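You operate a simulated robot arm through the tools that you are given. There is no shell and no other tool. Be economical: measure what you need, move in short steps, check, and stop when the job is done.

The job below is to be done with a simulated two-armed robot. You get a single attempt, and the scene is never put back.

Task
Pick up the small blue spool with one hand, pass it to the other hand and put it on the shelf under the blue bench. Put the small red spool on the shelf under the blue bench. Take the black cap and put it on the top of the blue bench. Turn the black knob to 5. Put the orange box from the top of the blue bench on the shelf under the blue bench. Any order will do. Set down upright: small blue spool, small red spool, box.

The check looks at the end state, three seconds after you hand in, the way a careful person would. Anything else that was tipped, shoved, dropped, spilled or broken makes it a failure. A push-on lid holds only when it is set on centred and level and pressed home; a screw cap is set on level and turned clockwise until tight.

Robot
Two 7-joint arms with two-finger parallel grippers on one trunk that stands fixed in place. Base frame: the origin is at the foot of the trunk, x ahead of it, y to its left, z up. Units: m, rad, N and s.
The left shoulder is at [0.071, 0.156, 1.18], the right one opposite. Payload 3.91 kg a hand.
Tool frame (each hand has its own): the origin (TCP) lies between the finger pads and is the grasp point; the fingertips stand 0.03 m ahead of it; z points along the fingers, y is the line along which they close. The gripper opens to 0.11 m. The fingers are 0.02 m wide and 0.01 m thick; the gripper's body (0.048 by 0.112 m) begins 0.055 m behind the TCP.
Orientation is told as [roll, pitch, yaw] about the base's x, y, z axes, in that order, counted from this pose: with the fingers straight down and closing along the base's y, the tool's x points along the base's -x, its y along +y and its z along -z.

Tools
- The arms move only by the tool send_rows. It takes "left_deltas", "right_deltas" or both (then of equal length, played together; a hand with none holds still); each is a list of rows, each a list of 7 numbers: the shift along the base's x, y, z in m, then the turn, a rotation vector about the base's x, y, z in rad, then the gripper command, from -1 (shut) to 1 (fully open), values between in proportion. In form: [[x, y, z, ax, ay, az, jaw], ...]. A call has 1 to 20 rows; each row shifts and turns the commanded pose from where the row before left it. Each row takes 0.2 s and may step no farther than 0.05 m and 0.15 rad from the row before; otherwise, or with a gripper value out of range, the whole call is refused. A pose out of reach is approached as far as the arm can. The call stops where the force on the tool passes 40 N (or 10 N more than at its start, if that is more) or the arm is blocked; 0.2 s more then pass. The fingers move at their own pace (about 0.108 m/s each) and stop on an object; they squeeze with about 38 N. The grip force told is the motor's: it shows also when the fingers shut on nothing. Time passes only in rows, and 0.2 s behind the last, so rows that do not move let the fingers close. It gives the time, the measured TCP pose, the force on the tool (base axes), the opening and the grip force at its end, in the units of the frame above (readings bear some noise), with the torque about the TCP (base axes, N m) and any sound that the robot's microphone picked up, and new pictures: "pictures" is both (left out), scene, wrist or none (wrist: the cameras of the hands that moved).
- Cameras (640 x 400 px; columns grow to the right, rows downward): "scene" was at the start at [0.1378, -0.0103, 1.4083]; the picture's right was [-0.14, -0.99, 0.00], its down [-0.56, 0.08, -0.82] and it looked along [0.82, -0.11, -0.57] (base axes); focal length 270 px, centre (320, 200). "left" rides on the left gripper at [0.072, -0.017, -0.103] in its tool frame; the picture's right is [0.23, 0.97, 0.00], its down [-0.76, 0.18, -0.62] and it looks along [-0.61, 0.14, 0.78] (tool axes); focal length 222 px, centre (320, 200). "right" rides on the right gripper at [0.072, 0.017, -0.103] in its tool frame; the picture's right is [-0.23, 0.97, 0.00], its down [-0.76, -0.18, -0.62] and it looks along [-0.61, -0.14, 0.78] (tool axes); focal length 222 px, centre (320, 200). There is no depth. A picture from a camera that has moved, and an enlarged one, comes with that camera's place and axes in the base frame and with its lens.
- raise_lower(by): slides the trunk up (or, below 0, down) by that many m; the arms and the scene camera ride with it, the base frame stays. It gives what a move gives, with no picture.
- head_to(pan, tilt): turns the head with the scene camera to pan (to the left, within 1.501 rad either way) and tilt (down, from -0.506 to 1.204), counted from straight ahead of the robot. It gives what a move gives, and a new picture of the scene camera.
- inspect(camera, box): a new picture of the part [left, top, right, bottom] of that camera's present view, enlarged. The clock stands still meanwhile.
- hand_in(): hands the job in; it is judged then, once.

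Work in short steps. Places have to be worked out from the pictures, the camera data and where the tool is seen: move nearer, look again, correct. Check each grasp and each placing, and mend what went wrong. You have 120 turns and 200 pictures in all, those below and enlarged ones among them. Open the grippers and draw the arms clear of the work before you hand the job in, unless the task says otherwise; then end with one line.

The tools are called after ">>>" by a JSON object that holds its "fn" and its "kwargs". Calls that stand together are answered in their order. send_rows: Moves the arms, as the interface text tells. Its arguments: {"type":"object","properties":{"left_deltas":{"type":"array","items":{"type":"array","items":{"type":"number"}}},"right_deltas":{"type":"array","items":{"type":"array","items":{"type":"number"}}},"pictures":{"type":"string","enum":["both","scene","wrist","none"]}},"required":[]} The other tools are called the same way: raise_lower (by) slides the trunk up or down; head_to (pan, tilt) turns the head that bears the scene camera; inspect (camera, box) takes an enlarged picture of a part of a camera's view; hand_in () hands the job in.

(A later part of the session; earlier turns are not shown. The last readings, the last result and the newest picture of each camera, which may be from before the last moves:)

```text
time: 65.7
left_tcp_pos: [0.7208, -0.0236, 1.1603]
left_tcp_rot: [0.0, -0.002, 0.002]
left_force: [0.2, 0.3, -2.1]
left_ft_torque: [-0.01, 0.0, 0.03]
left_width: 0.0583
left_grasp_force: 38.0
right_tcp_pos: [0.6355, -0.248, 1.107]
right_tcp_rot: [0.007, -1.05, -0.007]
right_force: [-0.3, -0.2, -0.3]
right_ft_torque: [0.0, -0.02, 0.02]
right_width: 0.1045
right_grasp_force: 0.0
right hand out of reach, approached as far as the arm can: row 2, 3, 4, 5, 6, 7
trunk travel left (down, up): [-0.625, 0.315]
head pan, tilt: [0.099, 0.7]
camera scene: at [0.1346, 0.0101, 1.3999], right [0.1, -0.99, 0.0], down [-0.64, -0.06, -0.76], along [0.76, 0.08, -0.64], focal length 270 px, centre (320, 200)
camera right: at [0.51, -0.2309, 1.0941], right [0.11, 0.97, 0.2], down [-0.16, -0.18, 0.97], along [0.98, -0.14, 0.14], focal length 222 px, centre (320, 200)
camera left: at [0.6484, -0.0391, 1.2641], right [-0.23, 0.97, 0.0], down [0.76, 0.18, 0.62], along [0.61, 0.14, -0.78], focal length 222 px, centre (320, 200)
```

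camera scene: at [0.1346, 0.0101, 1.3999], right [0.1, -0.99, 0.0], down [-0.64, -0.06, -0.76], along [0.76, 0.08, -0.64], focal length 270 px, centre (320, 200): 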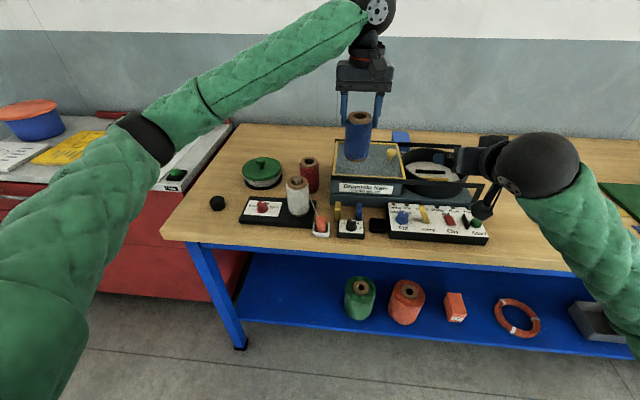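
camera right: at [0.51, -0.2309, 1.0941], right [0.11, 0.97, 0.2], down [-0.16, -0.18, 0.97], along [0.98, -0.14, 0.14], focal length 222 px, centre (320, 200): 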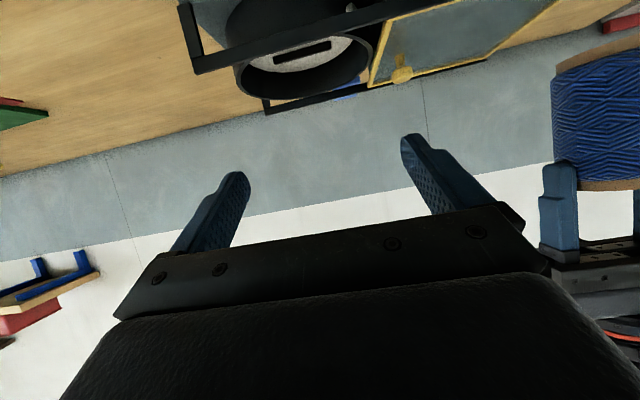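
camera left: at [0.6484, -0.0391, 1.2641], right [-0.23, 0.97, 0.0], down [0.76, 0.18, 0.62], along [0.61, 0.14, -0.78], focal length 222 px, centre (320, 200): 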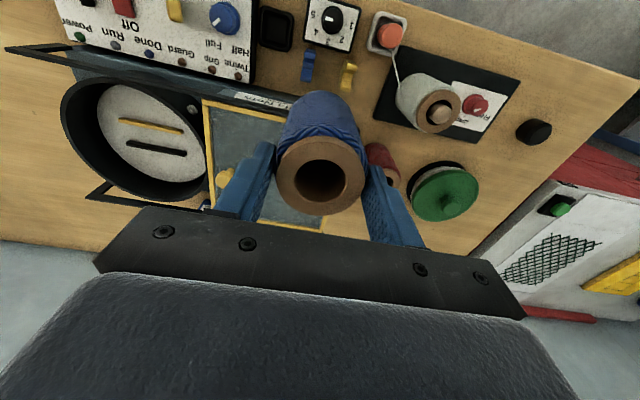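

The right hand cannot fold in that close (it reached x = 0.636), so I shift the handover outward: left to x = 0.80, and right to about (0.66, -0.02).

>>> {"fn": "send_rows", "kwargs": {"left_deltas": [[0.04, 0, 0, 0, 0, 0, -1], [0.04, 0, 0, 0, 0, 0, -1], [0, 0, 0, 0, 0, 0, -1], [0, 0, 0, 0, 0, 0, -1], [0, 0, 0, 0, 0, 0, -1], [0, 0, 0, 0, 0, 0, -1], [0, 0, 0, 0, 0, 0, -1]], "right_deltas": [[0, 0, 0, 0, 0, 0, 0.9], [0.005, 0.045, 0, 0, 0, 0, 0.9], [0.005, 0.045, 0, 0, 0, 0, 0.9], [0.005, 0.045, 0, 0, 0, 0, 0.9], [0.005, 0.045, 0, 0, 0, 0, 0.9], [0.005, 0.045, 0, 0, 0, 0, 0.9], [0, 0, 0, 0, 0, 0, 0.9]]}}

```text
time: 67.3
left_tcp_pos: [0.7971, -0.0231, 1.1601]
left_tcp_rot: [-0.001, 0.0, -0.001]
left_force: [0.5, 0.2, -1.5]
left_ft_torque: [-0.01, 0.03, -0.04]
left_width: 0.0583
left_grasp_force: 37.5
right_tcp_pos: [0.6637, -0.0222, 1.1073]
right_tcp_rot: [0.008, -1.05, -0.009]
right_force: [-0.4, -0.6, 1.0]
right_ft_torque: [0.04, -0.01, -0.01]
right_width: 0.1046
right_grasp_force: 0.1
trunk travel left (down, up): [-0.625, 0.315]
head pan, tilt: [0.099, 0.7]
camera scene: at [0.1349, 0.009, 1.3998], right [0.1, -1.0, 0.0], down [-0.64, -0.06, -0.76], along [0.76, 0.08, -0.64], focal length 270 px, centre (320, 200)
camera right: at [0.5386, -0.0054, 1.0944], right [0.11, 0.97, 0.2], down [-0.16, -0.18, 0.97], along [0.98, -0.14, 0.14], focal length 222 px, centre (320, 200)
camera left: at [0.7244, -0.0391, 1.263], right [-0.23, 0.97, 0.0], down [0.76, 0.18, 0.62], along [0.61, 0.14, -0.78], focal length 222 px, centre (320, 200)
```

scene: 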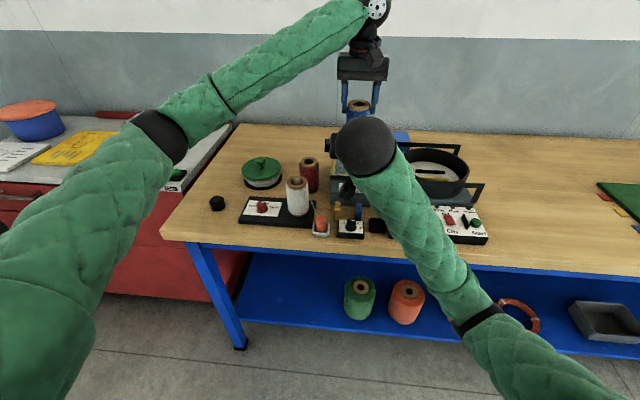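
right: 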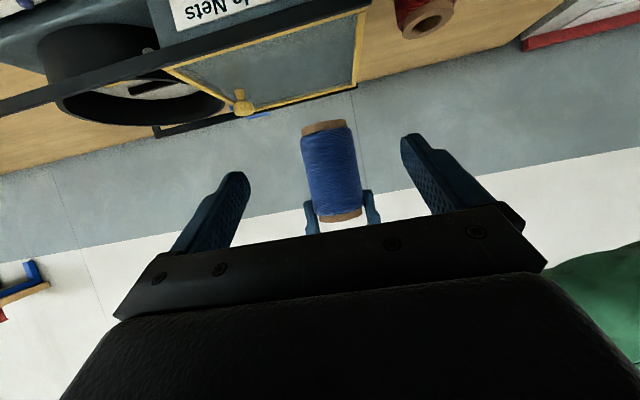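
left: 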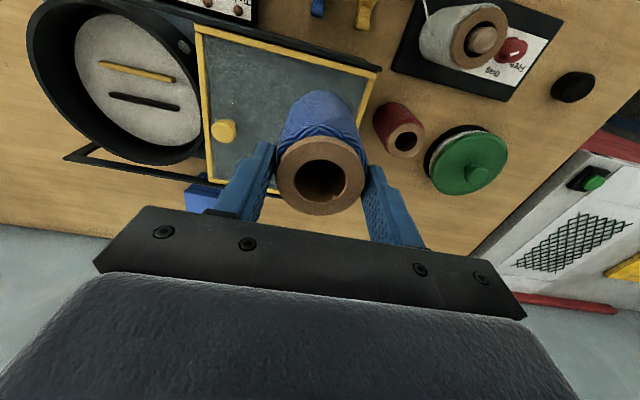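

The spool spans z 1.048 to 1.152 and is centred between the right fingers. I advance the right hand 12.6 cm forward and 7 mm down to straddle its lower half.

>>> {"fn": "send_rows", "kwargs": {"right_deltas": [[0.03, 0, -0.004, 0, 0, 0, 0.9], [0.03, 0, -0.003, 0, 0, 0, 0.9], [0.03, 0, 0, 0, 0, 0, 0.9], [0.02, 0, 0, 0, 0, 0, 0.9], [0.016, 0, 0, 0, 0, 0, 0.9], [0, 0, 0, 0, 0, 0, 0.9]], "pictures": "wrist"}}

>>> {"fn": "inspect", "kwargs": {"camera": "left", "box": [200, 60, 440, 260]}}

```text
time: 68.7
left_tcp_pos: [0.7971, -0.0211, 1.1596]
left_tcp_rot: [0.0, 0.001, 0.001]
left_force: [0.1, 1.0, -1.4]
left_ft_torque: [0.01, -0.02, 0.03]
left_width: 0.0583
left_grasp_force: 38.6
right_tcp_pos: [0.7864, -0.0253, 1.1009]
right_tcp_rot: [0.008, -1.05, -0.007]
right_force: [0.4, -0.8, -0.1]
right_ft_torque: [-0.01, 0.01, 0.07]
right_width: 0.1046
right_grasp_force: 0.0
trunk travel left (down, up): [-0.625, 0.315]
head pan, tilt: [0.099, 0.7]
camera right: at [0.6606, -0.0068, 1.088], right [0.11, 0.97, 0.2], down [-0.16, -0.18, 0.97], along [0.98, -0.14, 0.14], focal length 222 px, centre (320, 200)
```

right: 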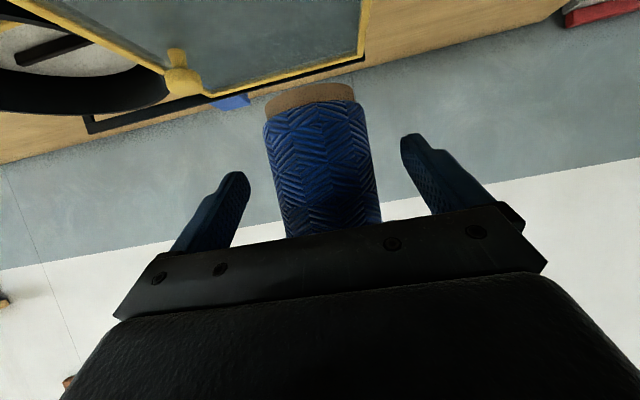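

```text
2.00 times, centred on (320, 160) of left
camera zoom: at [0.7245, -0.0379, 1.2631], right [-0.23, 0.97, 0.0], down [0.76, 0.18, 0.62], along [0.61, 0.14, -0.78], focal length 444 px, centre (320, 280)
```

zoom: 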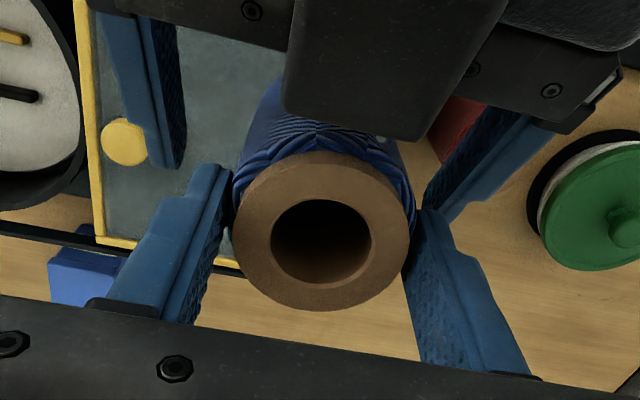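

Both hands are clear of each other. I nudge the right hand +3 mm in y to centre it and close it on the spool.

>>> {"fn": "send_rows", "kwargs": {"right_deltas": [[0.002, 0.003, 0, 0, 0, 0, 0.9], [0, 0, 0, 0, 0, 0, -1], [0, 0, 0, 0, 0, 0, -1], [0, 0, 0, 0, 0, 0, -1], [0, 0, 0, 0, 0, 0, -1]], "pictures": "wrist"}}

```text
time: 69.9
left_tcp_pos: [0.7959, -0.0209, 1.1599]
left_tcp_rot: [0.0, 0.003, 0.001]
left_force: [-1.4, 8.4, -1.3]
left_ft_torque: [0.56, 0.01, 0.01]
left_width: 0.0582
left_grasp_force: 38.0
right_tcp_pos: [0.7883, -0.0199, 1.0986]
right_tcp_rot: [0.005, -1.052, -0.006]
right_force: [1.4, -7.9, -0.6]
right_ft_torque: [-0.04, 0.05, -0.06]
right_width: 0.0584
right_grasp_force: 37.5
trunk travel left (down, up): [-0.625, 0.315]
head pan, tilt: [0.099, 0.7]
camera right: at [0.6627, -0.0037, 1.0871], right [0.11, 0.97, 0.2], down [-0.16, -0.18, 0.97], along [0.98, -0.14, 0.14], focal length 222 px, centre (320, 200)
```

right: 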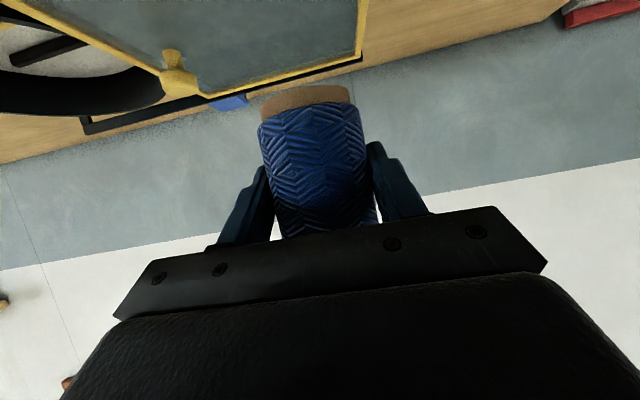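

Both hands hold the spool. I open the left and lift it straight off.

>>> {"fn": "send_rows", "kwargs": {"left_deltas": [[0, 0, 0, 0, 0, 0, 0.4], [0, 0, 0, 0, 0, 0, 0.4], [0, 0, 0.02, 0, 0, 0, 0.4], [0, 0, 0.03, 0, 0, 0, 0.4], [0, 0, 0.04, 0, 0, 0, 0.4], [0, 0, 0, 0, 0, 0, 0.4]]}}

```text
time: 71.3
left_tcp_pos: [0.8002, -0.0181, 1.2462]
left_tcp_rot: [-0.001, 0.001, 0.001]
left_force: [0.1, 0.1, -0.2]
left_ft_torque: [0.0, 0.05, -0.02]
left_width: 0.077
left_grasp_force: 0.0
right_tcp_pos: [0.7894, -0.0205, 1.0986]
right_tcp_rot: [0.008, -1.049, -0.008]
right_force: [-0.5, 0.0, 0.6]
right_ft_torque: [-0.04, 0.02, -0.01]
right_width: 0.0586
right_grasp_force: 37.9
trunk travel left (down, up): [-0.625, 0.315]
head pan, tilt: [0.099, 0.7]
camera scene: at [0.1362, 0.0107, 1.3996], right [0.1, -1.0, 0.0], down [-0.64, -0.06, -0.76], along [0.76, 0.08, -0.65], focal length 270 px, centre (320, 200)
camera left: at [0.729, -0.0352, 1.3509], right [-0.23, 0.97, 0.0], down [0.76, 0.18, 0.62], along [0.6, 0.14, -0.78], focal length 222 px, centre (320, 200)
```

scene: 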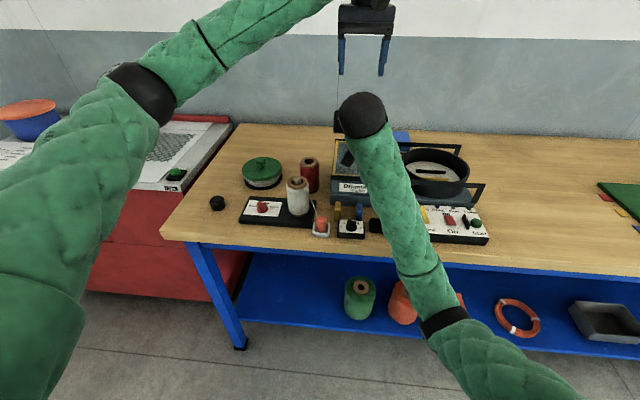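
left: 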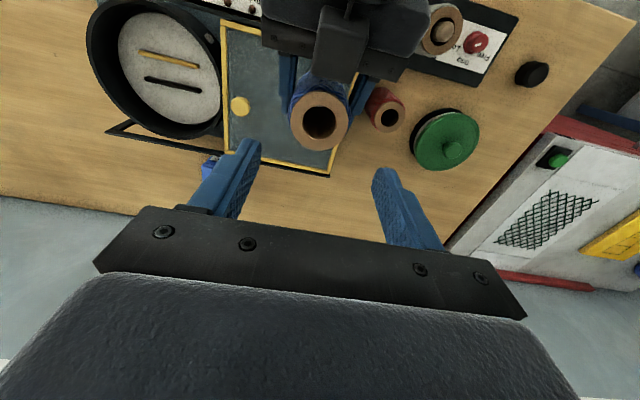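

The blue spool is now in the right hand. I withdraw the right hand to the front right, reducing its tilt so it can fold in.

>>> {"fn": "send_rows", "kwargs": {"right_deltas": [[-0.027, -0.036, 0, 0, 0, 0, -1], [-0.027, -0.036, 0, 0, 0, 0, -1], [-0.027, -0.036, 0, 0, 0.055, 0, -1], [-0.027, -0.036, 0, 0, 0.055, 0, -1], [-0.027, -0.036, 0, 0, 0.055, 0, -1], [-0.027, -0.036, 0, 0, 0.055, 0, -1], [-0.027, -0.036, 0, 0, 0.055, 0, -1], [-0.027, -0.036, 0, 0, 0.055, 0, -1], [-0.027, -0.036, 0, 0, 0.055, 0, -1], [-0.027, -0.036, 0, 0, 0.055, 0, -1], [-0.027, -0.036, 0, 0, 0.055, 0, -1], [-0.02, -0.036, 0, 0, 0.055, 0, -1], [0, 0, 0, 0, 0, 0, -1]], "pictures": "scene"}}

```text
time: 74.1
left_tcp_pos: [0.7995, -0.0189, 1.248]
left_tcp_rot: [0.0, -0.001, 0.0]
left_force: [-0.1, 0.2, 0.0]
left_ft_torque: [0.01, -0.02, 0.01]
left_width: 0.0771
left_grasp_force: 0.0
right_tcp_pos: [0.4899, -0.4551, 1.1061]
right_tcp_rot: [0.004, -0.501, -0.003]
right_force: [0.1, -0.5, -2.1]
right_ft_torque: [0.01, -0.01, -0.01]
right_width: 0.0585
right_grasp_force: 37.7
right hand out of reach, approached as far as the arm can: row 8, 9
trunk travel left (down, up): [-0.625, 0.315]
head pan, tilt: [0.099, 0.7]
camera scene: at [0.1345, 0.01, 1.3999], right [0.1, -1.0, 0.0], down [-0.64, -0.06, -0.76], along [0.76, 0.08, -0.64], focal length 270 px, centre (320, 200)
```

scene: 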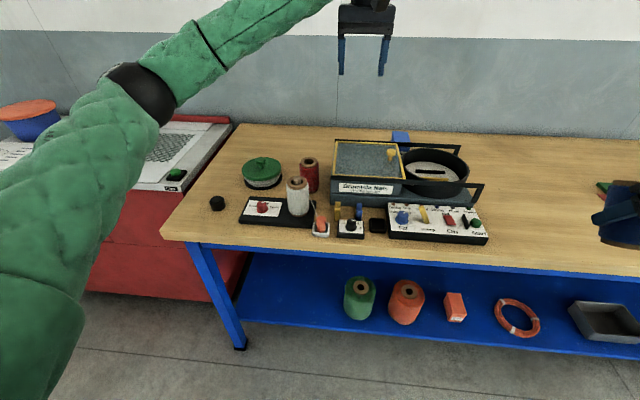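

Next is the red spool with the left hand; I move above it.

>>> {"fn": "send_rows", "kwargs": {"left_deltas": [[0.009, 0.032, -0.03, 0, 0, 0, 0.5], [0.009, 0.032, -0.03, 0, 0, 0, 0.5], [0.009, 0.032, -0.03, 0, 0, 0, 0.5], [0.008, 0.03, -0.03, 0, 0, 0, 0.5], [0, 0, -0.025, 0, 0, 0, 0.5], [0, 0, 0, 0, 0, 0, 0.5]], "pictures": "wrist"}}

>>> {"fn": "inspect", "kwargs": {"camera": "scene", "box": [230, 60, 390, 180]}}

```text
time: 75.5
left_tcp_pos: [0.8353, 0.1073, 1.1035]
left_tcp_rot: [0.001, 0.0, 0.002]
left_force: [-0.2, 0.0, 0.1]
left_ft_torque: [0.0, 0.02, 0.05]
left_width: 0.0822
left_grasp_force: 0.0
right_tcp_pos: [0.4904, -0.4536, 1.1049]
right_tcp_rot: [0.004, -0.502, -0.003]
right_force: [-0.1, 0.5, -1.0]
right_ft_torque: [-0.01, 0.01, 0.03]
right_width: 0.0582
right_grasp_force: 37.9
trunk travel left (down, up): [-0.625, 0.315]
head pan, tilt: [0.099, 0.7]
camera left: at [0.7615, 0.09, 1.207], right [-0.23, 0.97, 0.0], down [0.76, 0.18, 0.62], along [0.61, 0.14, -0.78], focal length 222 px, centre (320, 200)
```

left: 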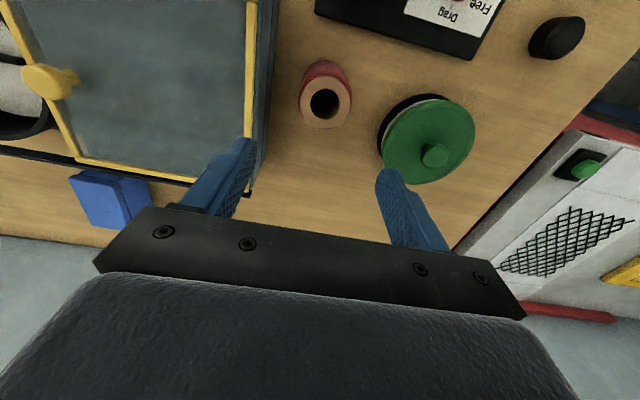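

```text
3.33 times, centred on (310, 120) of scene
camera zoom: at [0.1346, 0.0103, 1.3998], right [0.1, -0.99, 0.0], down [-0.64, -0.06, -0.76], along [0.76, 0.08, -0.64], focal length 901 px, centre (353, 467)
```

zoom: 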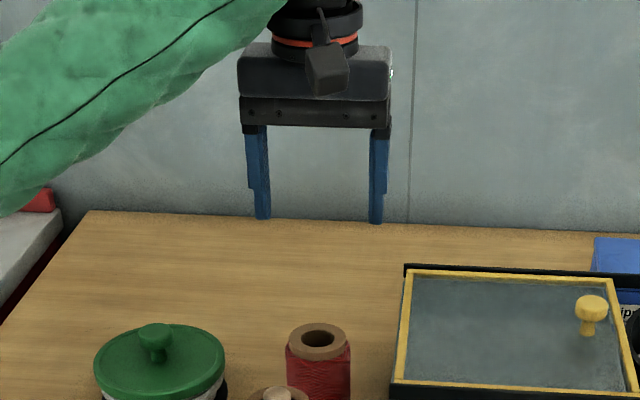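

The red top is refined to (0.826, 0.110, 0.962). I correct the position, descend to z ≈ 0.95 and close.

>>> {"fn": "send_rows", "kwargs": {"left_deltas": [[-0.009, 0.003, -0.03, 0, 0, 0, 0.4], [0, 0, -0.04, 0, 0, 0, 0.4], [0, 0, -0.04, 0, 0, 0, 0.4], [0, 0, -0.03, 0, 0, 0, 0.4], [0, 0, -0.011, 0, 0, 0, 0.4], [0, 0, 0, 0, 0, 0, 0.4], [0, 0, 0, 0, 0, 0, -1], [0, 0, 0, 0, 0, 0, -1], [0, 0, 0, 0, 0, 0, -1]], "pictures": "wrist"}}

>>> {"fn": "inspect", "kwargs": {"camera": "scene", "box": [230, 60, 390, 180]}}

```text
time: 77.5
left_tcp_pos: [0.8275, 0.1093, 0.9544]
left_tcp_rot: [-0.001, 0.003, 0.002]
left_force: [2.1, 2.1, 2.2]
left_ft_torque: [-0.01, -0.03, 0.0]
left_width: 0.0583
left_grasp_force: 37.5
right_tcp_pos: [0.4906, -0.4545, 1.104]
right_tcp_rot: [0.003, -0.502, -0.005]
right_force: [0.5, 0.2, -1.1]
right_ft_torque: [-0.01, 0.04, 0.01]
right_width: 0.0585
right_grasp_force: 38.0
trunk travel left (down, up): [-0.625, 0.315]
head pan, tilt: [0.099, 0.7]
camera left: at [0.7542, 0.0922, 1.0574], right [-0.23, 0.97, 0.0], down [0.76, 0.18, 0.62], along [0.61, 0.14, -0.78], focal length 222 px, centre (320, 200)
```

left: 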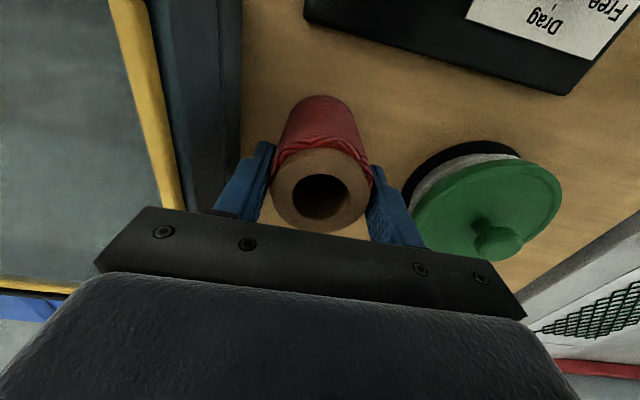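

```text
3.33 times, centred on (310, 120) of scene
camera zoom: at [0.1348, 0.0101, 1.3998], right [0.1, -1.0, 0.0], down [-0.64, -0.06, -0.76], along [0.76, 0.08, -0.64], focal length 901 px, centre (353, 467)
```

zoom: 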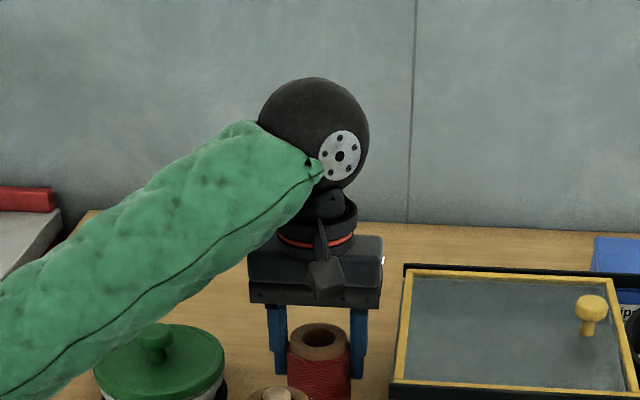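

The red spool is gripped. I lift it high enough to clear the white spool's peg and bring it back in front of the bench.

>>> {"fn": "send_rows", "kwargs": {"left_deltas": [[0, 0, 0.025, 0, 0, 0, -1], [0, 0, 0.045, 0, 0, 0, -1], [0, 0, 0.045, 0, 0, 0, -1], [0, 0, 0.045, 0, 0, 0, -1], [0, 0, 0.02, 0, 0, 0, -1], [-0.0375, 0.022, 0, 0, 0, 0, -1], [-0.0375, 0.022, 0, 0, 0, 0, -1], [-0.0375, 0.022, 0, 0, 0, 0, -1], [-0.0375, 0.022, 0, 0, 0, 0, -1], [-0.0375, 0.022, 0, 0, 0, 0, -1], [-0.0375, 0.022, 0, 0, 0, 0, -1], [-0.0375, 0.022, 0, 0, 0, 0, -1], [-0.0375, 0.022, 0, 0, 0, 0, -1], [-0.0375, 0.022, 0, 0, 0, 0, -1], [-0.0375, 0.022, 0, 0, 0, 0, -1], [0, 0, 0, 0, 0, 0, -1]]}}

```text
time: 80.9
left_tcp_pos: [0.4529, 0.3315, 1.1323]
left_tcp_rot: [0.001, 0.002, 0.003]
left_force: [-0.6, -0.4, -0.6]
left_ft_torque: [0.02, 0.03, -0.01]
left_width: 0.0582
left_grasp_force: 37.8
right_tcp_pos: [0.4938, -0.4549, 1.1039]
right_tcp_rot: [0.003, -0.5, -0.003]
right_force: [0.1, -1.7, -0.5]
right_ft_torque: [-0.02, 0.0, 0.0]
right_width: 0.0587
right_grasp_force: 38.3
trunk travel left (down, up): [-0.625, 0.315]
head pan, tilt: [0.099, 0.7]
camera scene: at [0.1363, 0.0096, 1.3996], right [0.1, -0.99, 0.0], down [-0.64, -0.06, -0.76], along [0.76, 0.08, -0.65], focal length 270 px, centre (320, 200)
camera left: at [0.3805, 0.3139, 1.2355], right [-0.23, 0.97, 0.0], down [0.76, 0.18, 0.62], along [0.61, 0.14, -0.78], focal length 222 px, centre (320, 200)
```

scene: 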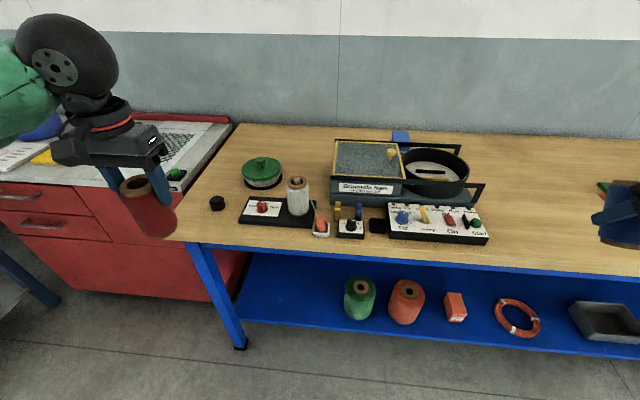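
left: 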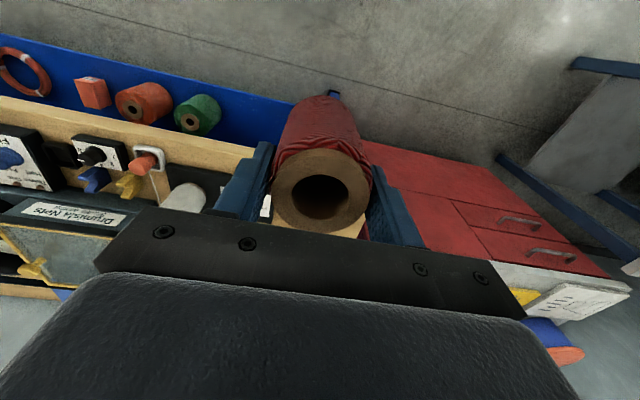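

The bench front edge is at x ≈ 0.58. I pull the right hand back another 2.5 cm for margin, then lower the trunk.

>>> {"fn": "send_rows", "kwargs": {"right_deltas": [[-0.015, -0.01, 0, 0, 0, 0, -1], [-0.012, -0.01, 0, 0, 0, 0, -1], [0, 0, 0, 0, 0, 0, -1]], "pictures": "wrist"}}

```text
time: 81.7
left_tcp_pos: [0.4522, 0.3309, 1.1322]
left_tcp_rot: [0.0, 0.001, 0.002]
left_force: [-0.1, 0.1, -1.1]
left_ft_torque: [0.0, -0.01, 0.0]
left_width: 0.0583
left_grasp_force: 37.9
right_tcp_pos: [0.4669, -0.4767, 1.104]
right_tcp_rot: [0.004, -0.498, -0.004]
right_force: [0.1, -0.1, -2.3]
right_ft_torque: [0.03, 0.02, -0.01]
right_width: 0.0586
right_grasp_force: 38.5
trunk travel left (down, up): [-0.625, 0.315]
head pan, tilt: [0.099, 0.7]
camera right: at [0.3537, -0.4598, 1.1602], right [0.2, 0.97, 0.11], down [0.37, -0.18, 0.91], along [0.91, -0.14, -0.4], focal length 222 px, centre (320, 200)
```

right: 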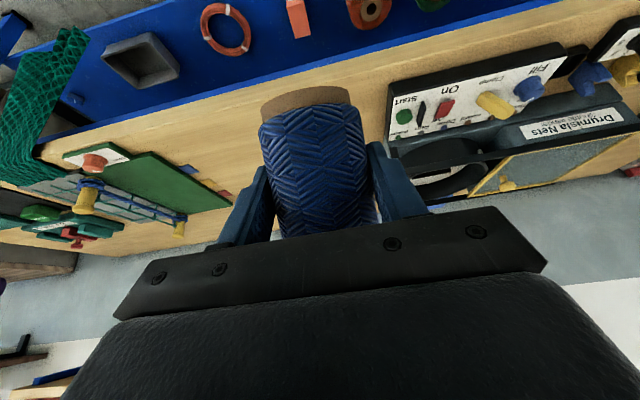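

Both hands are clear, so I lower the trunk by 0.6 m in total and watch the forces.

>>> {"fn": "raise_lower", "kwargs": {"by": -0.3}}

>>> {"fn": "raise_lower", "kwargs": {"by": -0.3}}

>>> {"fn": "head_to", "kwargs": {"pan": 0.2, "tilt": 0.6}}

```text
time: 84.7
left_tcp_pos: [0.4519, 0.3305, 0.8321]
left_tcp_rot: [0.001, -0.001, -0.001]
left_force: [0.1, -0.7, -1.7]
left_ft_torque: [0.01, 0.04, 0.04]
left_width: 0.0583
left_grasp_force: 37.9
right_tcp_pos: [0.4669, -0.4769, 0.8049]
right_tcp_rot: [0.002, -0.501, -0.004]
right_force: [-0.4, -0.2, -1.0]
right_ft_torque: [0.0, 0.02, 0.0]
right_width: 0.0582
right_grasp_force: 37.9
trunk travel left (down, up): [-0.325, 0.615]
head pan, tilt: [0.099, 0.7]
```

```text
time: 87.7
left_tcp_pos: [0.4522, 0.3323, 0.5326]
left_tcp_rot: [0.001, 0.0, 0.0]
left_force: [-0.2, 0.4, -1.1]
left_ft_torque: [-0.05, 0.0, -0.03]
left_width: 0.0584
left_grasp_force: 37.9
right_tcp_pos: [0.4657, -0.4766, 0.5058]
right_tcp_rot: [0.003, -0.502, -0.004]
right_force: [0.5, 0.1, -1.0]
right_ft_torque: [0.0, -0.02, -0.01]
right_width: 0.0584
right_grasp_force: 37.9
trunk travel left (down, up): [-0.025, 0.915]
head pan, tilt: [0.099, 0.7]
```

```text
time: 88.4
left_tcp_pos: [0.4513, 0.3315, 0.5318]
left_tcp_rot: [-0.001, 0.0, 0.0]
left_force: [0.1, -0.6, -1.1]
left_ft_torque: [-0.02, -0.01, 0.0]
left_width: 0.0582
left_grasp_force: 37.9
right_tcp_pos: [0.4657, -0.4763, 0.5066]
right_tcp_rot: [0.002, -0.5, -0.003]
right_force: [-0.8, 0.7, -1.4]
right_ft_torque: [-0.02, 0.03, 0.01]
right_width: 0.0583
right_grasp_force: 37.8
trunk travel left (down, up): [-0.025, 0.915]
head pan, tilt: [0.201, 0.6]
camera scene: at [0.1365, 0.0195, 0.8084], right [0.2, -0.98, 0.0], down [-0.55, -0.11, -0.82], along [0.81, 0.16, -0.57], focal length 270 px, centre (320, 200)
```

scene: 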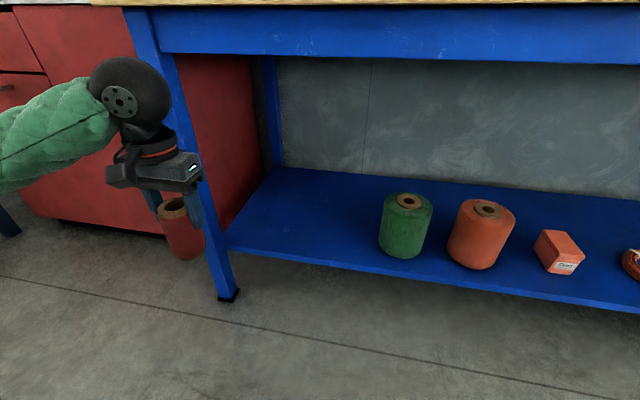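

The underside of the bench beam is at z ≈ 0.75, so with a low TCP the hand fits under it vertically. I move the left hand inward, away from the leg, lower it, and start forward.

>>> {"fn": "send_rows", "kwargs": {"left_deltas": [[0, -0.033, -0.037, 0, 0, 0, -1], [0, -0.033, -0.037, 0, 0, 0, -1], [0, -0.033, -0.037, 0, 0, 0, -1], [0, -0.033, 0, 0, 0, 0, -1], [0.04, 0, 0, 0, 0, 0, -1], [0.04, 0, 0, 0, 0, 0, -1], [0.04, 0, 0, 0, 0, 0, -1], [0, 0, 0, 0, 0, 0, -1]], "pictures": "scene"}}

```text
time: 90.2
left_tcp_pos: [0.5839, 0.1984, 0.4248]
left_tcp_rot: [0.001, -0.001, 0.001]
left_force: [0.7, -0.3, -1.8]
left_ft_torque: [0.01, 0.01, 0.0]
left_width: 0.0583
left_grasp_force: 38.1
left hand out of reach, approached as far as the arm can: row 2, 3
right_tcp_pos: [0.4664, -0.4769, 0.5046]
right_tcp_rot: [0.002, -0.5, -0.003]
right_force: [0.7, -0.3, -0.8]
right_ft_torque: [0.01, 0.01, 0.04]
right_width: 0.0582
right_grasp_force: 38.4
trunk travel left (down, up): [-0.025, 0.915]
head pan, tilt: [0.201, 0.6]
camera scene: at [0.1366, 0.0194, 0.8084], right [0.2, -0.98, 0.0], down [-0.55, -0.11, -0.82], along [0.81, 0.16, -0.57], focal length 270 px, centre (320, 200)
```

scene: 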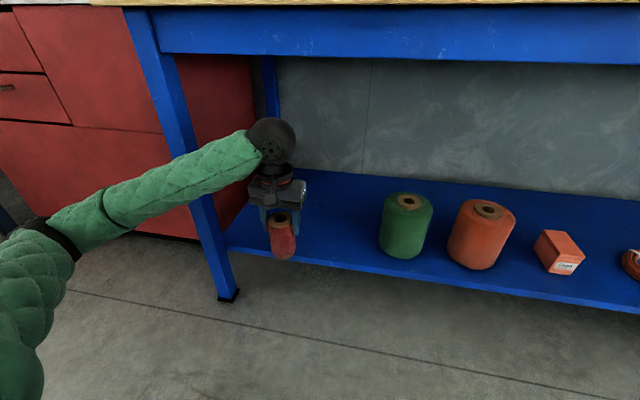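

The forearm passes inside and in front of the leg with room. I continue forward to x ≈ 0.76, shifting slightly inward.

>>> {"fn": "send_rows", "kwargs": {"left_deltas": [[0.035, -0.005, -0.01, 0, 0, 0, -1], [0.035, -0.005, -0.01, 0, 0, 0, -1], [0.035, -0.005, -0.01, 0, 0, 0, -1], [0.035, -0.005, -0.01, 0, 0, 0, -1], [0.035, 0, -0.01, 0, 0, 0, -1], [0, 0, 0, 0, 0, 0, -1]]}}

```text
time: 91.6
left_tcp_pos: [0.7495, 0.1794, 0.378]
left_tcp_rot: [0.004, -0.011, -0.004]
left_force: [4.5, -1.5, -1.9]
left_ft_torque: [0.03, 0.34, 0.04]
left_width: 0.0584
left_grasp_force: 37.3
right_tcp_pos: [0.4623, -0.4771, 0.5086]
right_tcp_rot: [0.006, -0.509, -0.006]
right_force: [0.8, 0.6, -2.3]
right_ft_torque: [0.01, 0.05, -0.01]
right_width: 0.0585
right_grasp_force: 38.0
trunk travel left (down, up): [-0.025, 0.915]
head pan, tilt: [0.201, 0.6]
camera scene: at [0.1106, 0.0293, 0.8098], right [0.25, -0.97, 0.0], down [-0.54, -0.14, -0.83], along [0.8, 0.2, -0.56], focal length 270 px, centre (320, 200)
camera left: at [0.675, 0.1618, 0.4806], right [-0.22, 0.97, 0.0], down [0.75, 0.17, 0.63], along [0.62, 0.14, -0.77], focal length 222 px, centre (320, 200)
```

scene: 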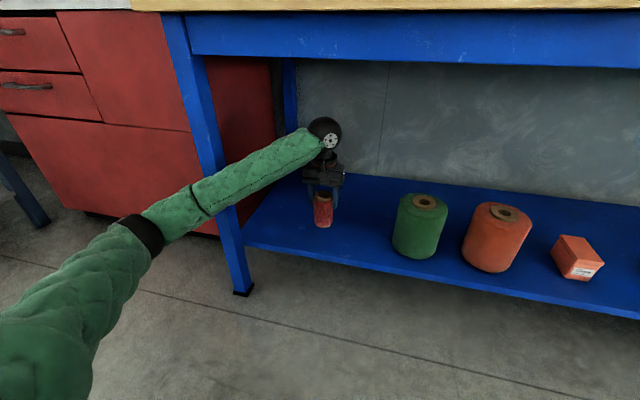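
left: 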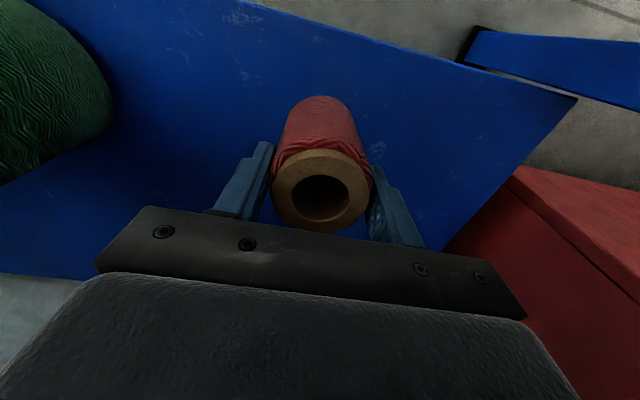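

The scene camera shifted, which means the forearm is pressing on the bench leg. I back off at once the way I came.

>>> {"fn": "send_rows", "kwargs": {"left_deltas": [[-0.035, 0, 0.005, 0, 0, 0, -1], [-0.035, 0, 0.005, 0, 0, 0, -1], [-0.035, 0, 0.01, 0, 0, 0, -1], [-0.035, 0, 0.01, 0, 0, 0, -1], [0, 0, 0, 0, 0, 0, -1]], "pictures": "scene"}}

```text
time: 92.8
left_tcp_pos: [0.6168, 0.1807, 0.4055]
left_tcp_rot: [0.0, 0.001, 0.002]
left_force: [0.7, 0.1, -0.9]
left_ft_torque: [-0.04, -0.02, 0.05]
left_width: 0.0584
left_grasp_force: 38.2
right_tcp_pos: [0.4661, -0.4761, 0.5048]
right_tcp_rot: [0.003, -0.501, -0.004]
right_force: [-0.5, -0.1, -1.6]
right_ft_torque: [0.04, 0.03, 0.0]
right_width: 0.0586
right_grasp_force: 37.8
trunk travel left (down, up): [-0.025, 0.915]
head pan, tilt: [0.201, 0.6]
camera scene: at [0.1366, 0.0195, 0.8084], right [0.2, -0.98, 0.0], down [-0.55, -0.11, -0.82], along [0.81, 0.16, -0.57], focal length 270 px, centre (320, 200)
```

scene: 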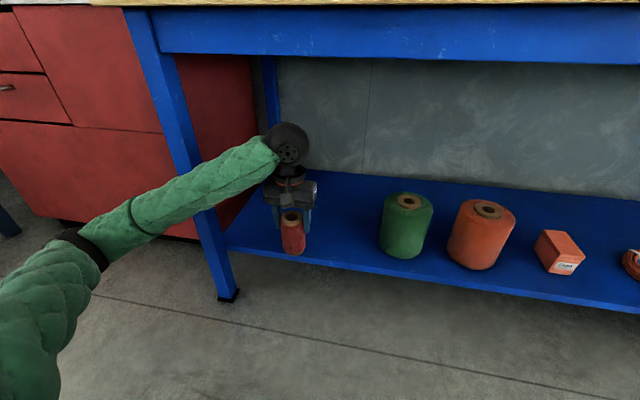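

The bench and everything else are unmoved, and the camera is back at its old place. I move farther inward to y ≈ 0.075 to keep the forearm off the leg, then go forward in small steps while watching for trunk shift.

>>> {"fn": "send_rows", "kwargs": {"left_deltas": [[-0.005, -0.035, 0, 0, 0, 0, -1], [0, -0.035, 0, 0, 0, 0, -1], [0, -0.035, 0, 0, 0, 0, -1], [0.03, 0, -0.01, 0, 0, 0, -1], [0.03, 0, -0.01, 0, 0, 0, -1], [0.02, 0, 0, 0, 0, 0, -1], [0, 0, 0, 0, 0, 0, -1]], "pictures": "scene"}}

```text
time: 94.4
left_tcp_pos: [0.6897, 0.075, 0.3846]
left_tcp_rot: [0.0, -0.001, 0.002]
left_force: [0.1, -0.4, -1.2]
left_ft_torque: [-0.02, 0.02, 0.0]
left_width: 0.0582
left_grasp_force: 38.1
right_tcp_pos: [0.4666, -0.477, 0.5043]
right_tcp_rot: [0.004, -0.499, -0.004]
right_force: [-0.5, 0.2, -1.5]
right_ft_torque: [-0.04, 0.02, 0.03]
right_width: 0.0585
right_grasp_force: 38.2
trunk travel left (down, up): [-0.025, 0.915]
head pan, tilt: [0.201, 0.6]
camera scene: at [0.1366, 0.0193, 0.8084], right [0.2, -0.98, 0.0], down [-0.55, -0.11, -0.82], along [0.81, 0.16, -0.57], focal length 270 px, centre (320, 200)
```

scene: 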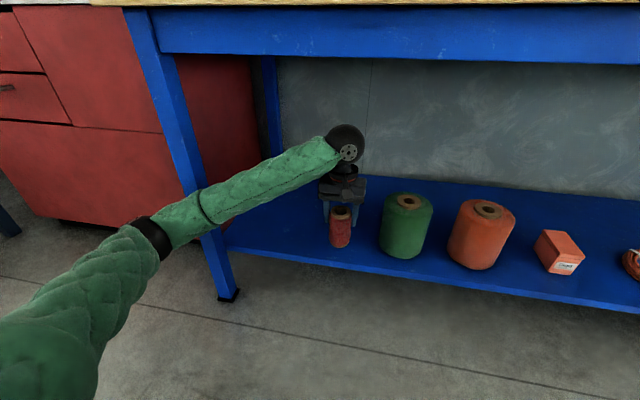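

There is no leg contact. I go forward another 3.5 cm and lower to 0.335.

>>> {"fn": "send_rows", "kwargs": {"left_deltas": [[0.015, 0, -0.015, 0, 0, 0, -1], [0.01, 0, -0.015, 0, 0, 0, -1], [0.01, 0, -0.015, 0, 0, 0, -1], [0, 0, -0.005, 0, 0, 0, -1], [0, 0, 0, 0, 0, 0, -1]]}}

```text
time: 95.6
left_tcp_pos: [0.7273, 0.0746, 0.3324]
left_tcp_rot: [-0.001, 0.002, 0.0]
left_force: [0.2, 0.3, -1.2]
left_ft_torque: [0.02, 0.01, -0.04]
left_width: 0.0582
left_grasp_force: 37.5
right_tcp_pos: [0.4655, -0.4778, 0.5047]
right_tcp_rot: [0.005, -0.501, -0.002]
right_force: [0.1, 0.0, -1.4]
right_ft_torque: [0.01, 0.0, 0.01]
right_width: 0.0584
right_grasp_force: 37.7
trunk travel left (down, up): [-0.025, 0.915]
head pan, tilt: [0.201, 0.6]
camera scene: at [0.1367, 0.0194, 0.8084], right [0.2, -0.98, 0.0], down [-0.55, -0.11, -0.82], along [0.81, 0.16, -0.57], focal length 270 px, centre (320, 200)
camera left: at [0.6546, 0.0576, 0.436], right [-0.23, 0.97, 0.0], down [0.76, 0.18, 0.62], along [0.61, 0.14, -0.78], focal length 222 px, centre (320, 200)
```

scene: 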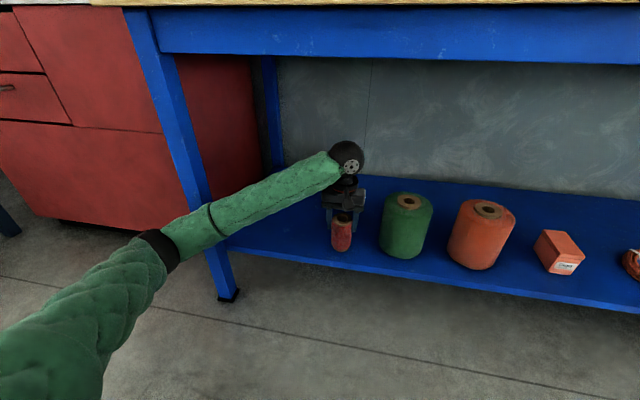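
left: 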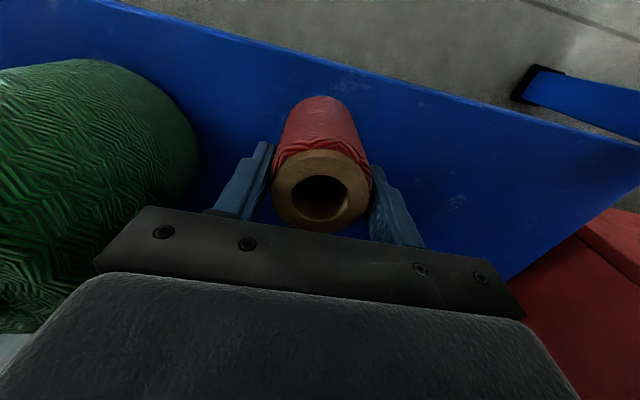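

The spot is free. I lower in small steps; contact should come near z ≈ 0.314.

>>> {"fn": "send_rows", "kwargs": {"left_deltas": [[0, 0, -0.008, 0, 0, 0, -1], [0, 0, -0.004, 0, 0, 0, -1], [0, 0, -0.002, 0, 0, 0, -1], [0, 0, -0.002, 0, 0, 0, -1]], "pictures": "none"}}

```text
time: 96.6
left_tcp_pos: [0.7264, 0.0746, 0.3159]
left_tcp_rot: [-0.001, -0.001, 0.002]
left_force: [-0.6, -0.1, -1.0]
left_ft_torque: [0.0, 0.0, 0.0]
left_width: 0.0583
left_grasp_force: 37.9
right_tcp_pos: [0.4663, -0.4777, 0.5049]
right_tcp_rot: [0.005, -0.499, -0.004]
right_force: [0.5, 0.3, -0.3]
right_ft_torque: [0.0, 0.0, 0.0]
right_width: 0.0587
right_grasp_force: 38.0
trunk travel left (down, up): [-0.025, 0.915]
head pan, tilt: [0.201, 0.6]
```

Still free; 2 mm steps.

>>> {"fn": "send_rows", "kwargs": {"left_deltas": [[0, 0, -0.002, 0, 0, 0, -1], [0, 0, -0.002, 0, 0, 0, -1]], "pictures": "none"}}

```text
time: 97.2
left_tcp_pos: [0.7263, 0.0745, 0.3139]
left_tcp_rot: [-0.001, -0.001, 0.0]
left_force: [-2.6, 1.9, 8.6]
left_ft_torque: [0.24, 0.5, -0.02]
left_width: 0.0583
left_grasp_force: 37.9
right_tcp_pos: [0.4659, -0.4772, 0.5058]
right_tcp_rot: [0.004, -0.499, -0.005]
right_force: [0.0, -1.2, -0.5]
right_ft_torque: [0.0, 0.01, 0.0]
right_width: 0.0584
right_grasp_force: 38.4
trunk travel left (down, up): [-0.025, 0.915]
head pan, tilt: [0.201, 0.6]
```

Contact is made. I open, rise, check, and then withdraw.

>>> {"fn": "send_rows", "kwargs": {"left_deltas": [[0, 0, 0, 0, 0, 0, 0.35], [0, 0, 0, 0, 0, 0, 0.35], [0, 0, 0.02, 0, 0, 0, 0.35], [0, 0, 0.04, 0, 0, 0, 0.35], [0, 0, 0.04, 0, 0, 0, 0.35], [-0.04, 0, 0, 0, 0, 0, 0.35], [-0.04, 0, 0, 0, 0, 0, 0.35], [-0.04, 0, 0, 0, 0, 0, 0.35], [-0.03, 0.03, 0, 0, 0, 0, 0.35], [-0.01, 0.04, 0, 0, 0, 0, 0.35], [-0.01, 0.04, 0.015, 0, 0, 0, 0.35], [-0.01, 0.04, 0.02, 0, 0, 0, 0.35], [-0.02, 0.04, 0.02, 0, 0, 0, 0.35], [-0.02, 0.04, 0.02, 0, 0, 0, 0.35], [-0.02, 0.03, 0.02, 0, 0, 0, 0.35]]}}

```text
time: 100.4
left_tcp_pos: [0.4852, 0.3322, 0.5069]
left_tcp_rot: [-0.001, 0.001, -0.003]
left_force: [0.2, -0.5, -0.8]
left_ft_torque: [0.06, 0.0, 0.03]
left_width: 0.0744
left_grasp_force: 0.0
right_tcp_pos: [0.4661, -0.478, 0.506]
right_tcp_rot: [0.004, -0.5, -0.006]
right_force: [0.1, -0.4, -1.3]
right_ft_torque: [0.0, -0.01, 0.03]
right_width: 0.0582
right_grasp_force: 37.3
trunk travel left (down, up): [-0.025, 0.915]
head pan, tilt: [0.201, 0.6]
camera scene: at [0.1369, 0.0191, 0.8083], right [0.2, -0.98, 0.0], down [-0.55, -0.11, -0.82], along [0.81, 0.16, -0.57], focal length 270 px, centre (320, 200)
camera left: at [0.4134, 0.3164, 0.6092], right [-0.23, 0.97, 0.0], down [0.76, 0.18, 0.62], along [0.61, 0.14, -0.78], focal length 222 px, centre (320, 200)
```

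scene: 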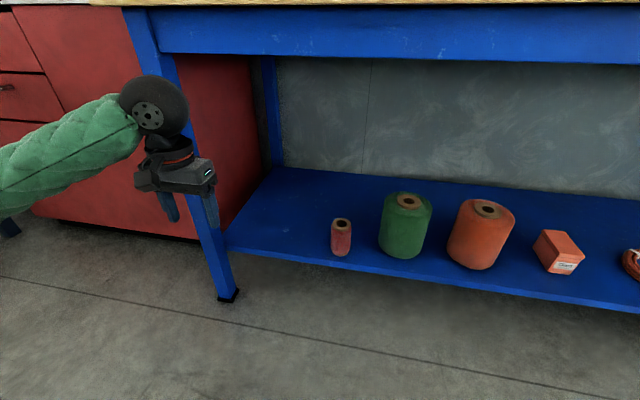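
left: 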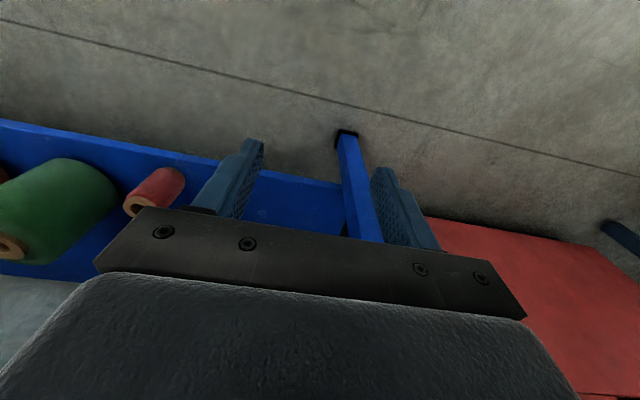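

The red spool stands upright on the shelf. I move the left hand farther aside and bring the right hand with the blue spool across, staying in front of the shelf.

>>> {"fn": "send_rows", "kwargs": {"right_deltas": [[0.004, 0.042, -0.003, 0, 0, 0, -1], [0.004, 0.042, -0.003, 0, 0, 0, -1], [0.004, 0.042, -0.003, 0, 0, 0, -1], [0.004, 0.042, -0.003, 0, 0, 0, -1], [0.004, 0.042, -0.003, 0, 0, 0, -1], [0.004, 0.042, -0.003, 0, 0, 0, -1], [0.004, 0.042, -0.003, 0, 0, 0, -1], [0.004, 0.042, -0.003, 0, 0, 0, -1], [0.004, 0.042, -0.003, 0, 0, 0, -1], [0.004, 0.042, -0.003, 0, 0, 0, -1], [0.004, 0.042, -0.003, 0, 0, 0, -1], [0.004, 0.042, -0.003, 0, 0, 0, -1], [0, 0, 0, 0, 0, 0, -1]], "left_deltas": [[-0.015, 0.03, 0.02, 0, 0, 0, 0.35], [-0.015, 0.03, 0.02, 0, 0, 0, 0.35], [0, 0.03, 0.02, 0, 0, 0, 0.35], [0, 0.02, 0.02, 0, 0, 0, 0.35], [0, 0, 0, 0, 0, 0, 0.35], [0, 0, 0, 0, 0, 0, 0.35], [0, 0, 0, 0, 0, 0, 0.35], [0, 0, 0, 0, 0, 0, 0.35], [0, 0, 0, 0, 0, 0, 0.35], [0, 0, 0, 0, 0, 0, 0.35], [0, 0, 0, 0, 0, 0, 0.35], [0, 0, 0, 0, 0, 0, 0.35], [0, 0, 0, 0, 0, 0, 0.35]], "pictures": "scene"}}

```text
time: 103.2
left_tcp_pos: [0.4556, 0.4474, 0.588]
left_tcp_rot: [0.001, 0.001, 0.001]
left_force: [-0.4, 0.4, 0.0]
left_ft_torque: [0.03, 0.0, 0.0]
left_width: 0.0745
left_grasp_force: 0.0
right_tcp_pos: [0.5704, 0.0042, 0.483]
right_tcp_rot: [0.002, -0.499, -0.004]
right_force: [0.0, 0.0, -1.8]
right_ft_torque: [0.0, -0.03, -0.02]
right_width: 0.0583
right_grasp_force: 37.9
right hand out of reach, approached as far as the arm can: row 1, 2, 3, 4, 5
trunk travel left (down, up): [-0.025, 0.915]
head pan, tilt: [0.201, 0.6]
camera scene: at [0.1366, 0.0198, 0.8084], right [0.2, -0.98, 0.0], down [-0.55, -0.11, -0.82], along [0.81, 0.16, -0.57], focal length 270 px, centre (320, 200)
```

scene: 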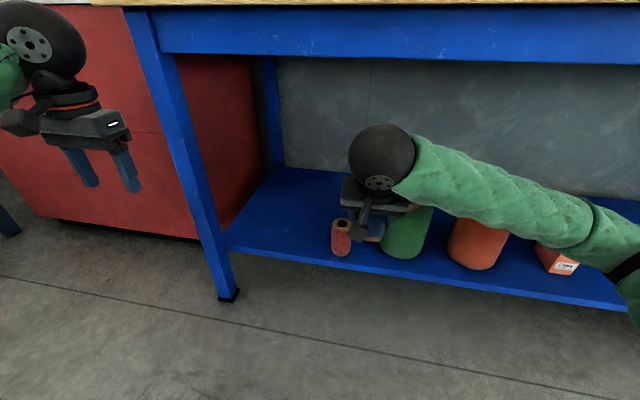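

The hand was kept at x = 0.57 by its reach, still clear of the shelf items. I continue to y ≈ 0.19, then tilt back to 60° while easing forward over the free shelf.

>>> {"fn": "send_rows", "kwargs": {"right_deltas": [[0, 0.046, 0, 0, 0, 0, -1], [0, 0.046, 0, 0, 0, 0, -1], [0, 0.046, 0, 0, 0, 0, -1], [0.005, 0.048, 0, 0, 0, 0, -1], [0.015, 0, 0, 0, -0.092, 0, -1], [0.015, 0, 0, 0, -0.092, 0, -1], [0.015, 0, 0, 0, -0.092, 0, -1], [0.015, 0, 0, 0, -0.092, 0, -1], [0.015, 0, 0, 0, -0.092, 0, -1], [0.015, 0, 0, 0, -0.09, 0, -1], [0, 0, 0, 0, 0, 0, -1]]}}

```text
time: 105.6
left_tcp_pos: [0.4558, 0.4472, 0.5875]
left_tcp_rot: [0.0, 0.0, 0.0]
left_force: [0.3, 1.2, -0.3]
left_ft_torque: [-0.01, 0.01, -0.03]
left_width: 0.0745
left_grasp_force: 0.1
right_tcp_pos: [0.6649, 0.1894, 0.485]
right_tcp_rot: [0.007, -1.051, -0.005]
right_force: [-0.1, 0.3, -1.2]
right_ft_torque: [0.01, 0.0, 0.01]
right_width: 0.0584
right_grasp_force: 38.3
trunk travel left (down, up): [-0.025, 0.915]
head pan, tilt: [0.201, 0.6]
camera scene: at [0.1366, 0.0198, 0.8084], right [0.2, -0.98, 0.0], down [-0.55, -0.11, -0.82], along [0.81, 0.16, -0.57], focal length 270 px, centre (320, 200)
camera right: at [0.5395, 0.2066, 0.4738], right [0.11, 0.97, 0.2], down [-0.16, -0.18, 0.97], along [0.98, -0.14, 0.14], focal length 222 px, centre (320, 200)
```

scene: 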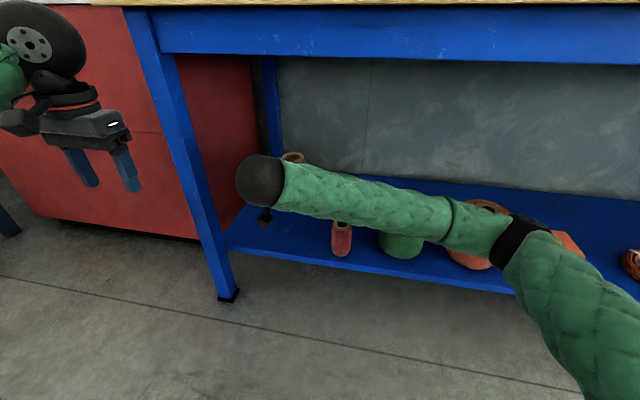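
right: 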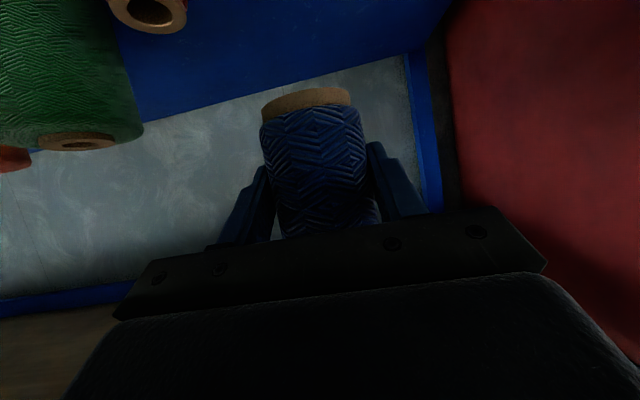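

The blue spool is upright again over the free shelf area. I expect contact at TCP z ≈ 0.269; I move forward to x ≈ 0.735 and lower to about 0.29.

>>> {"fn": "send_rows", "kwargs": {"right_deltas": [[0.02, 0, -0.02, 0, 0, 0, -1], [0.02, 0, -0.02, 0, 0, 0, -1], [0.02, 0, -0.02, 0, 0, 0, -1], [0.01, 0, -0.03, 0, 0, 0, -1], [0, 0, -0.035, 0, 0, 0, -1], [0, 0, -0.035, 0, 0, 0, -1], [0, 0, -0.025, 0, 0, 0, -1], [0, 0, -0.01, 0, 0, 0, -1], [0, 0, 0, 0, 0, 0, -1]]}}

```text
time: 107.6
left_tcp_pos: [0.4561, 0.4475, 0.5887]
left_tcp_rot: [0.0, 0.0, 0.001]
left_force: [-0.1, 0.4, 0.5]
left_ft_torque: [-0.02, 0.0, 0.0]
left_width: 0.0745
left_grasp_force: 0.2
right_tcp_pos: [0.7332, 0.1883, 0.2897]
right_tcp_rot: [0.008, -1.05, -0.007]
right_force: [-1.2, 0.4, -1.4]
right_ft_torque: [0.01, 0.01, 0.0]
right_width: 0.0583
right_grasp_force: 38.3
trunk travel left (down, up): [-0.025, 0.915]
head pan, tilt: [0.201, 0.6]
camera scene: at [0.1366, 0.0198, 0.8084], right [0.2, -0.98, 0.0], down [-0.55, -0.11, -0.82], along [0.81, 0.16, -0.57], focal length 270 px, centre (320, 200)
camera right: at [0.6078, 0.206, 0.2763], right [0.11, 0.97, 0.2], down [-0.16, -0.18, 0.97], along [0.98, -0.14, 0.14], focal length 222 px, centre (320, 200)
```

scene: 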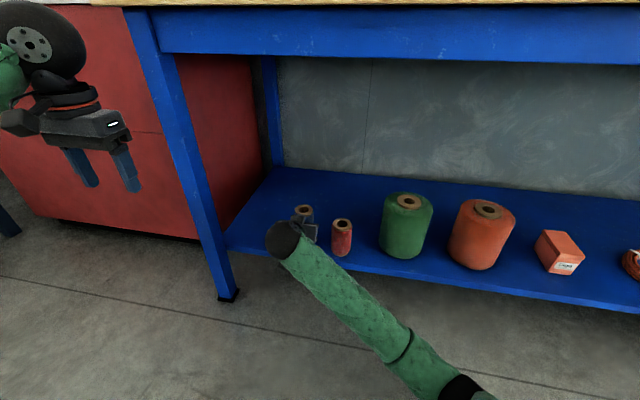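
right: 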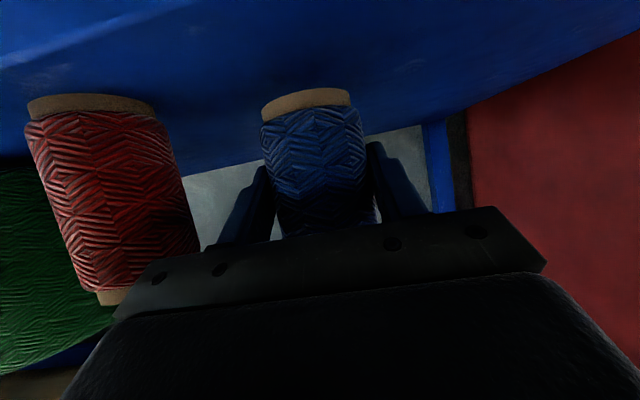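

There is good clearance to the red spool. I lower the last 2 cm in small steps.

>>> {"fn": "send_rows", "kwargs": {"right_deltas": [[0, 0, -0.008, 0, 0, 0, -1], [0, 0, -0.005, 0, 0, 0, -1], [0, 0, -0.003, 0, 0, 0, -1], [0, 0, -0.002, 0, 0, 0, -1], [0, 0, -0.002, 0, 0, 0, -1]], "pictures": "none"}}

```text
time: 108.8
left_tcp_pos: [0.456, 0.447, 0.5881]
left_tcp_rot: [0.0, 0.001, 0.001]
left_force: [0.5, -0.4, -0.3]
left_ft_torque: [0.02, 0.0, 0.02]
left_width: 0.0741
left_grasp_force: 0.0
right_tcp_pos: [0.7331, 0.1899, 0.2687]
right_tcp_rot: [0.007, -1.052, -0.007]
right_force: [-0.3, 1.7, -1.4]
right_ft_torque: [0.01, 0.01, 0.03]
right_width: 0.0587
right_grasp_force: 38.1
trunk travel left (down, up): [-0.025, 0.915]
head pan, tilt: [0.201, 0.6]
```

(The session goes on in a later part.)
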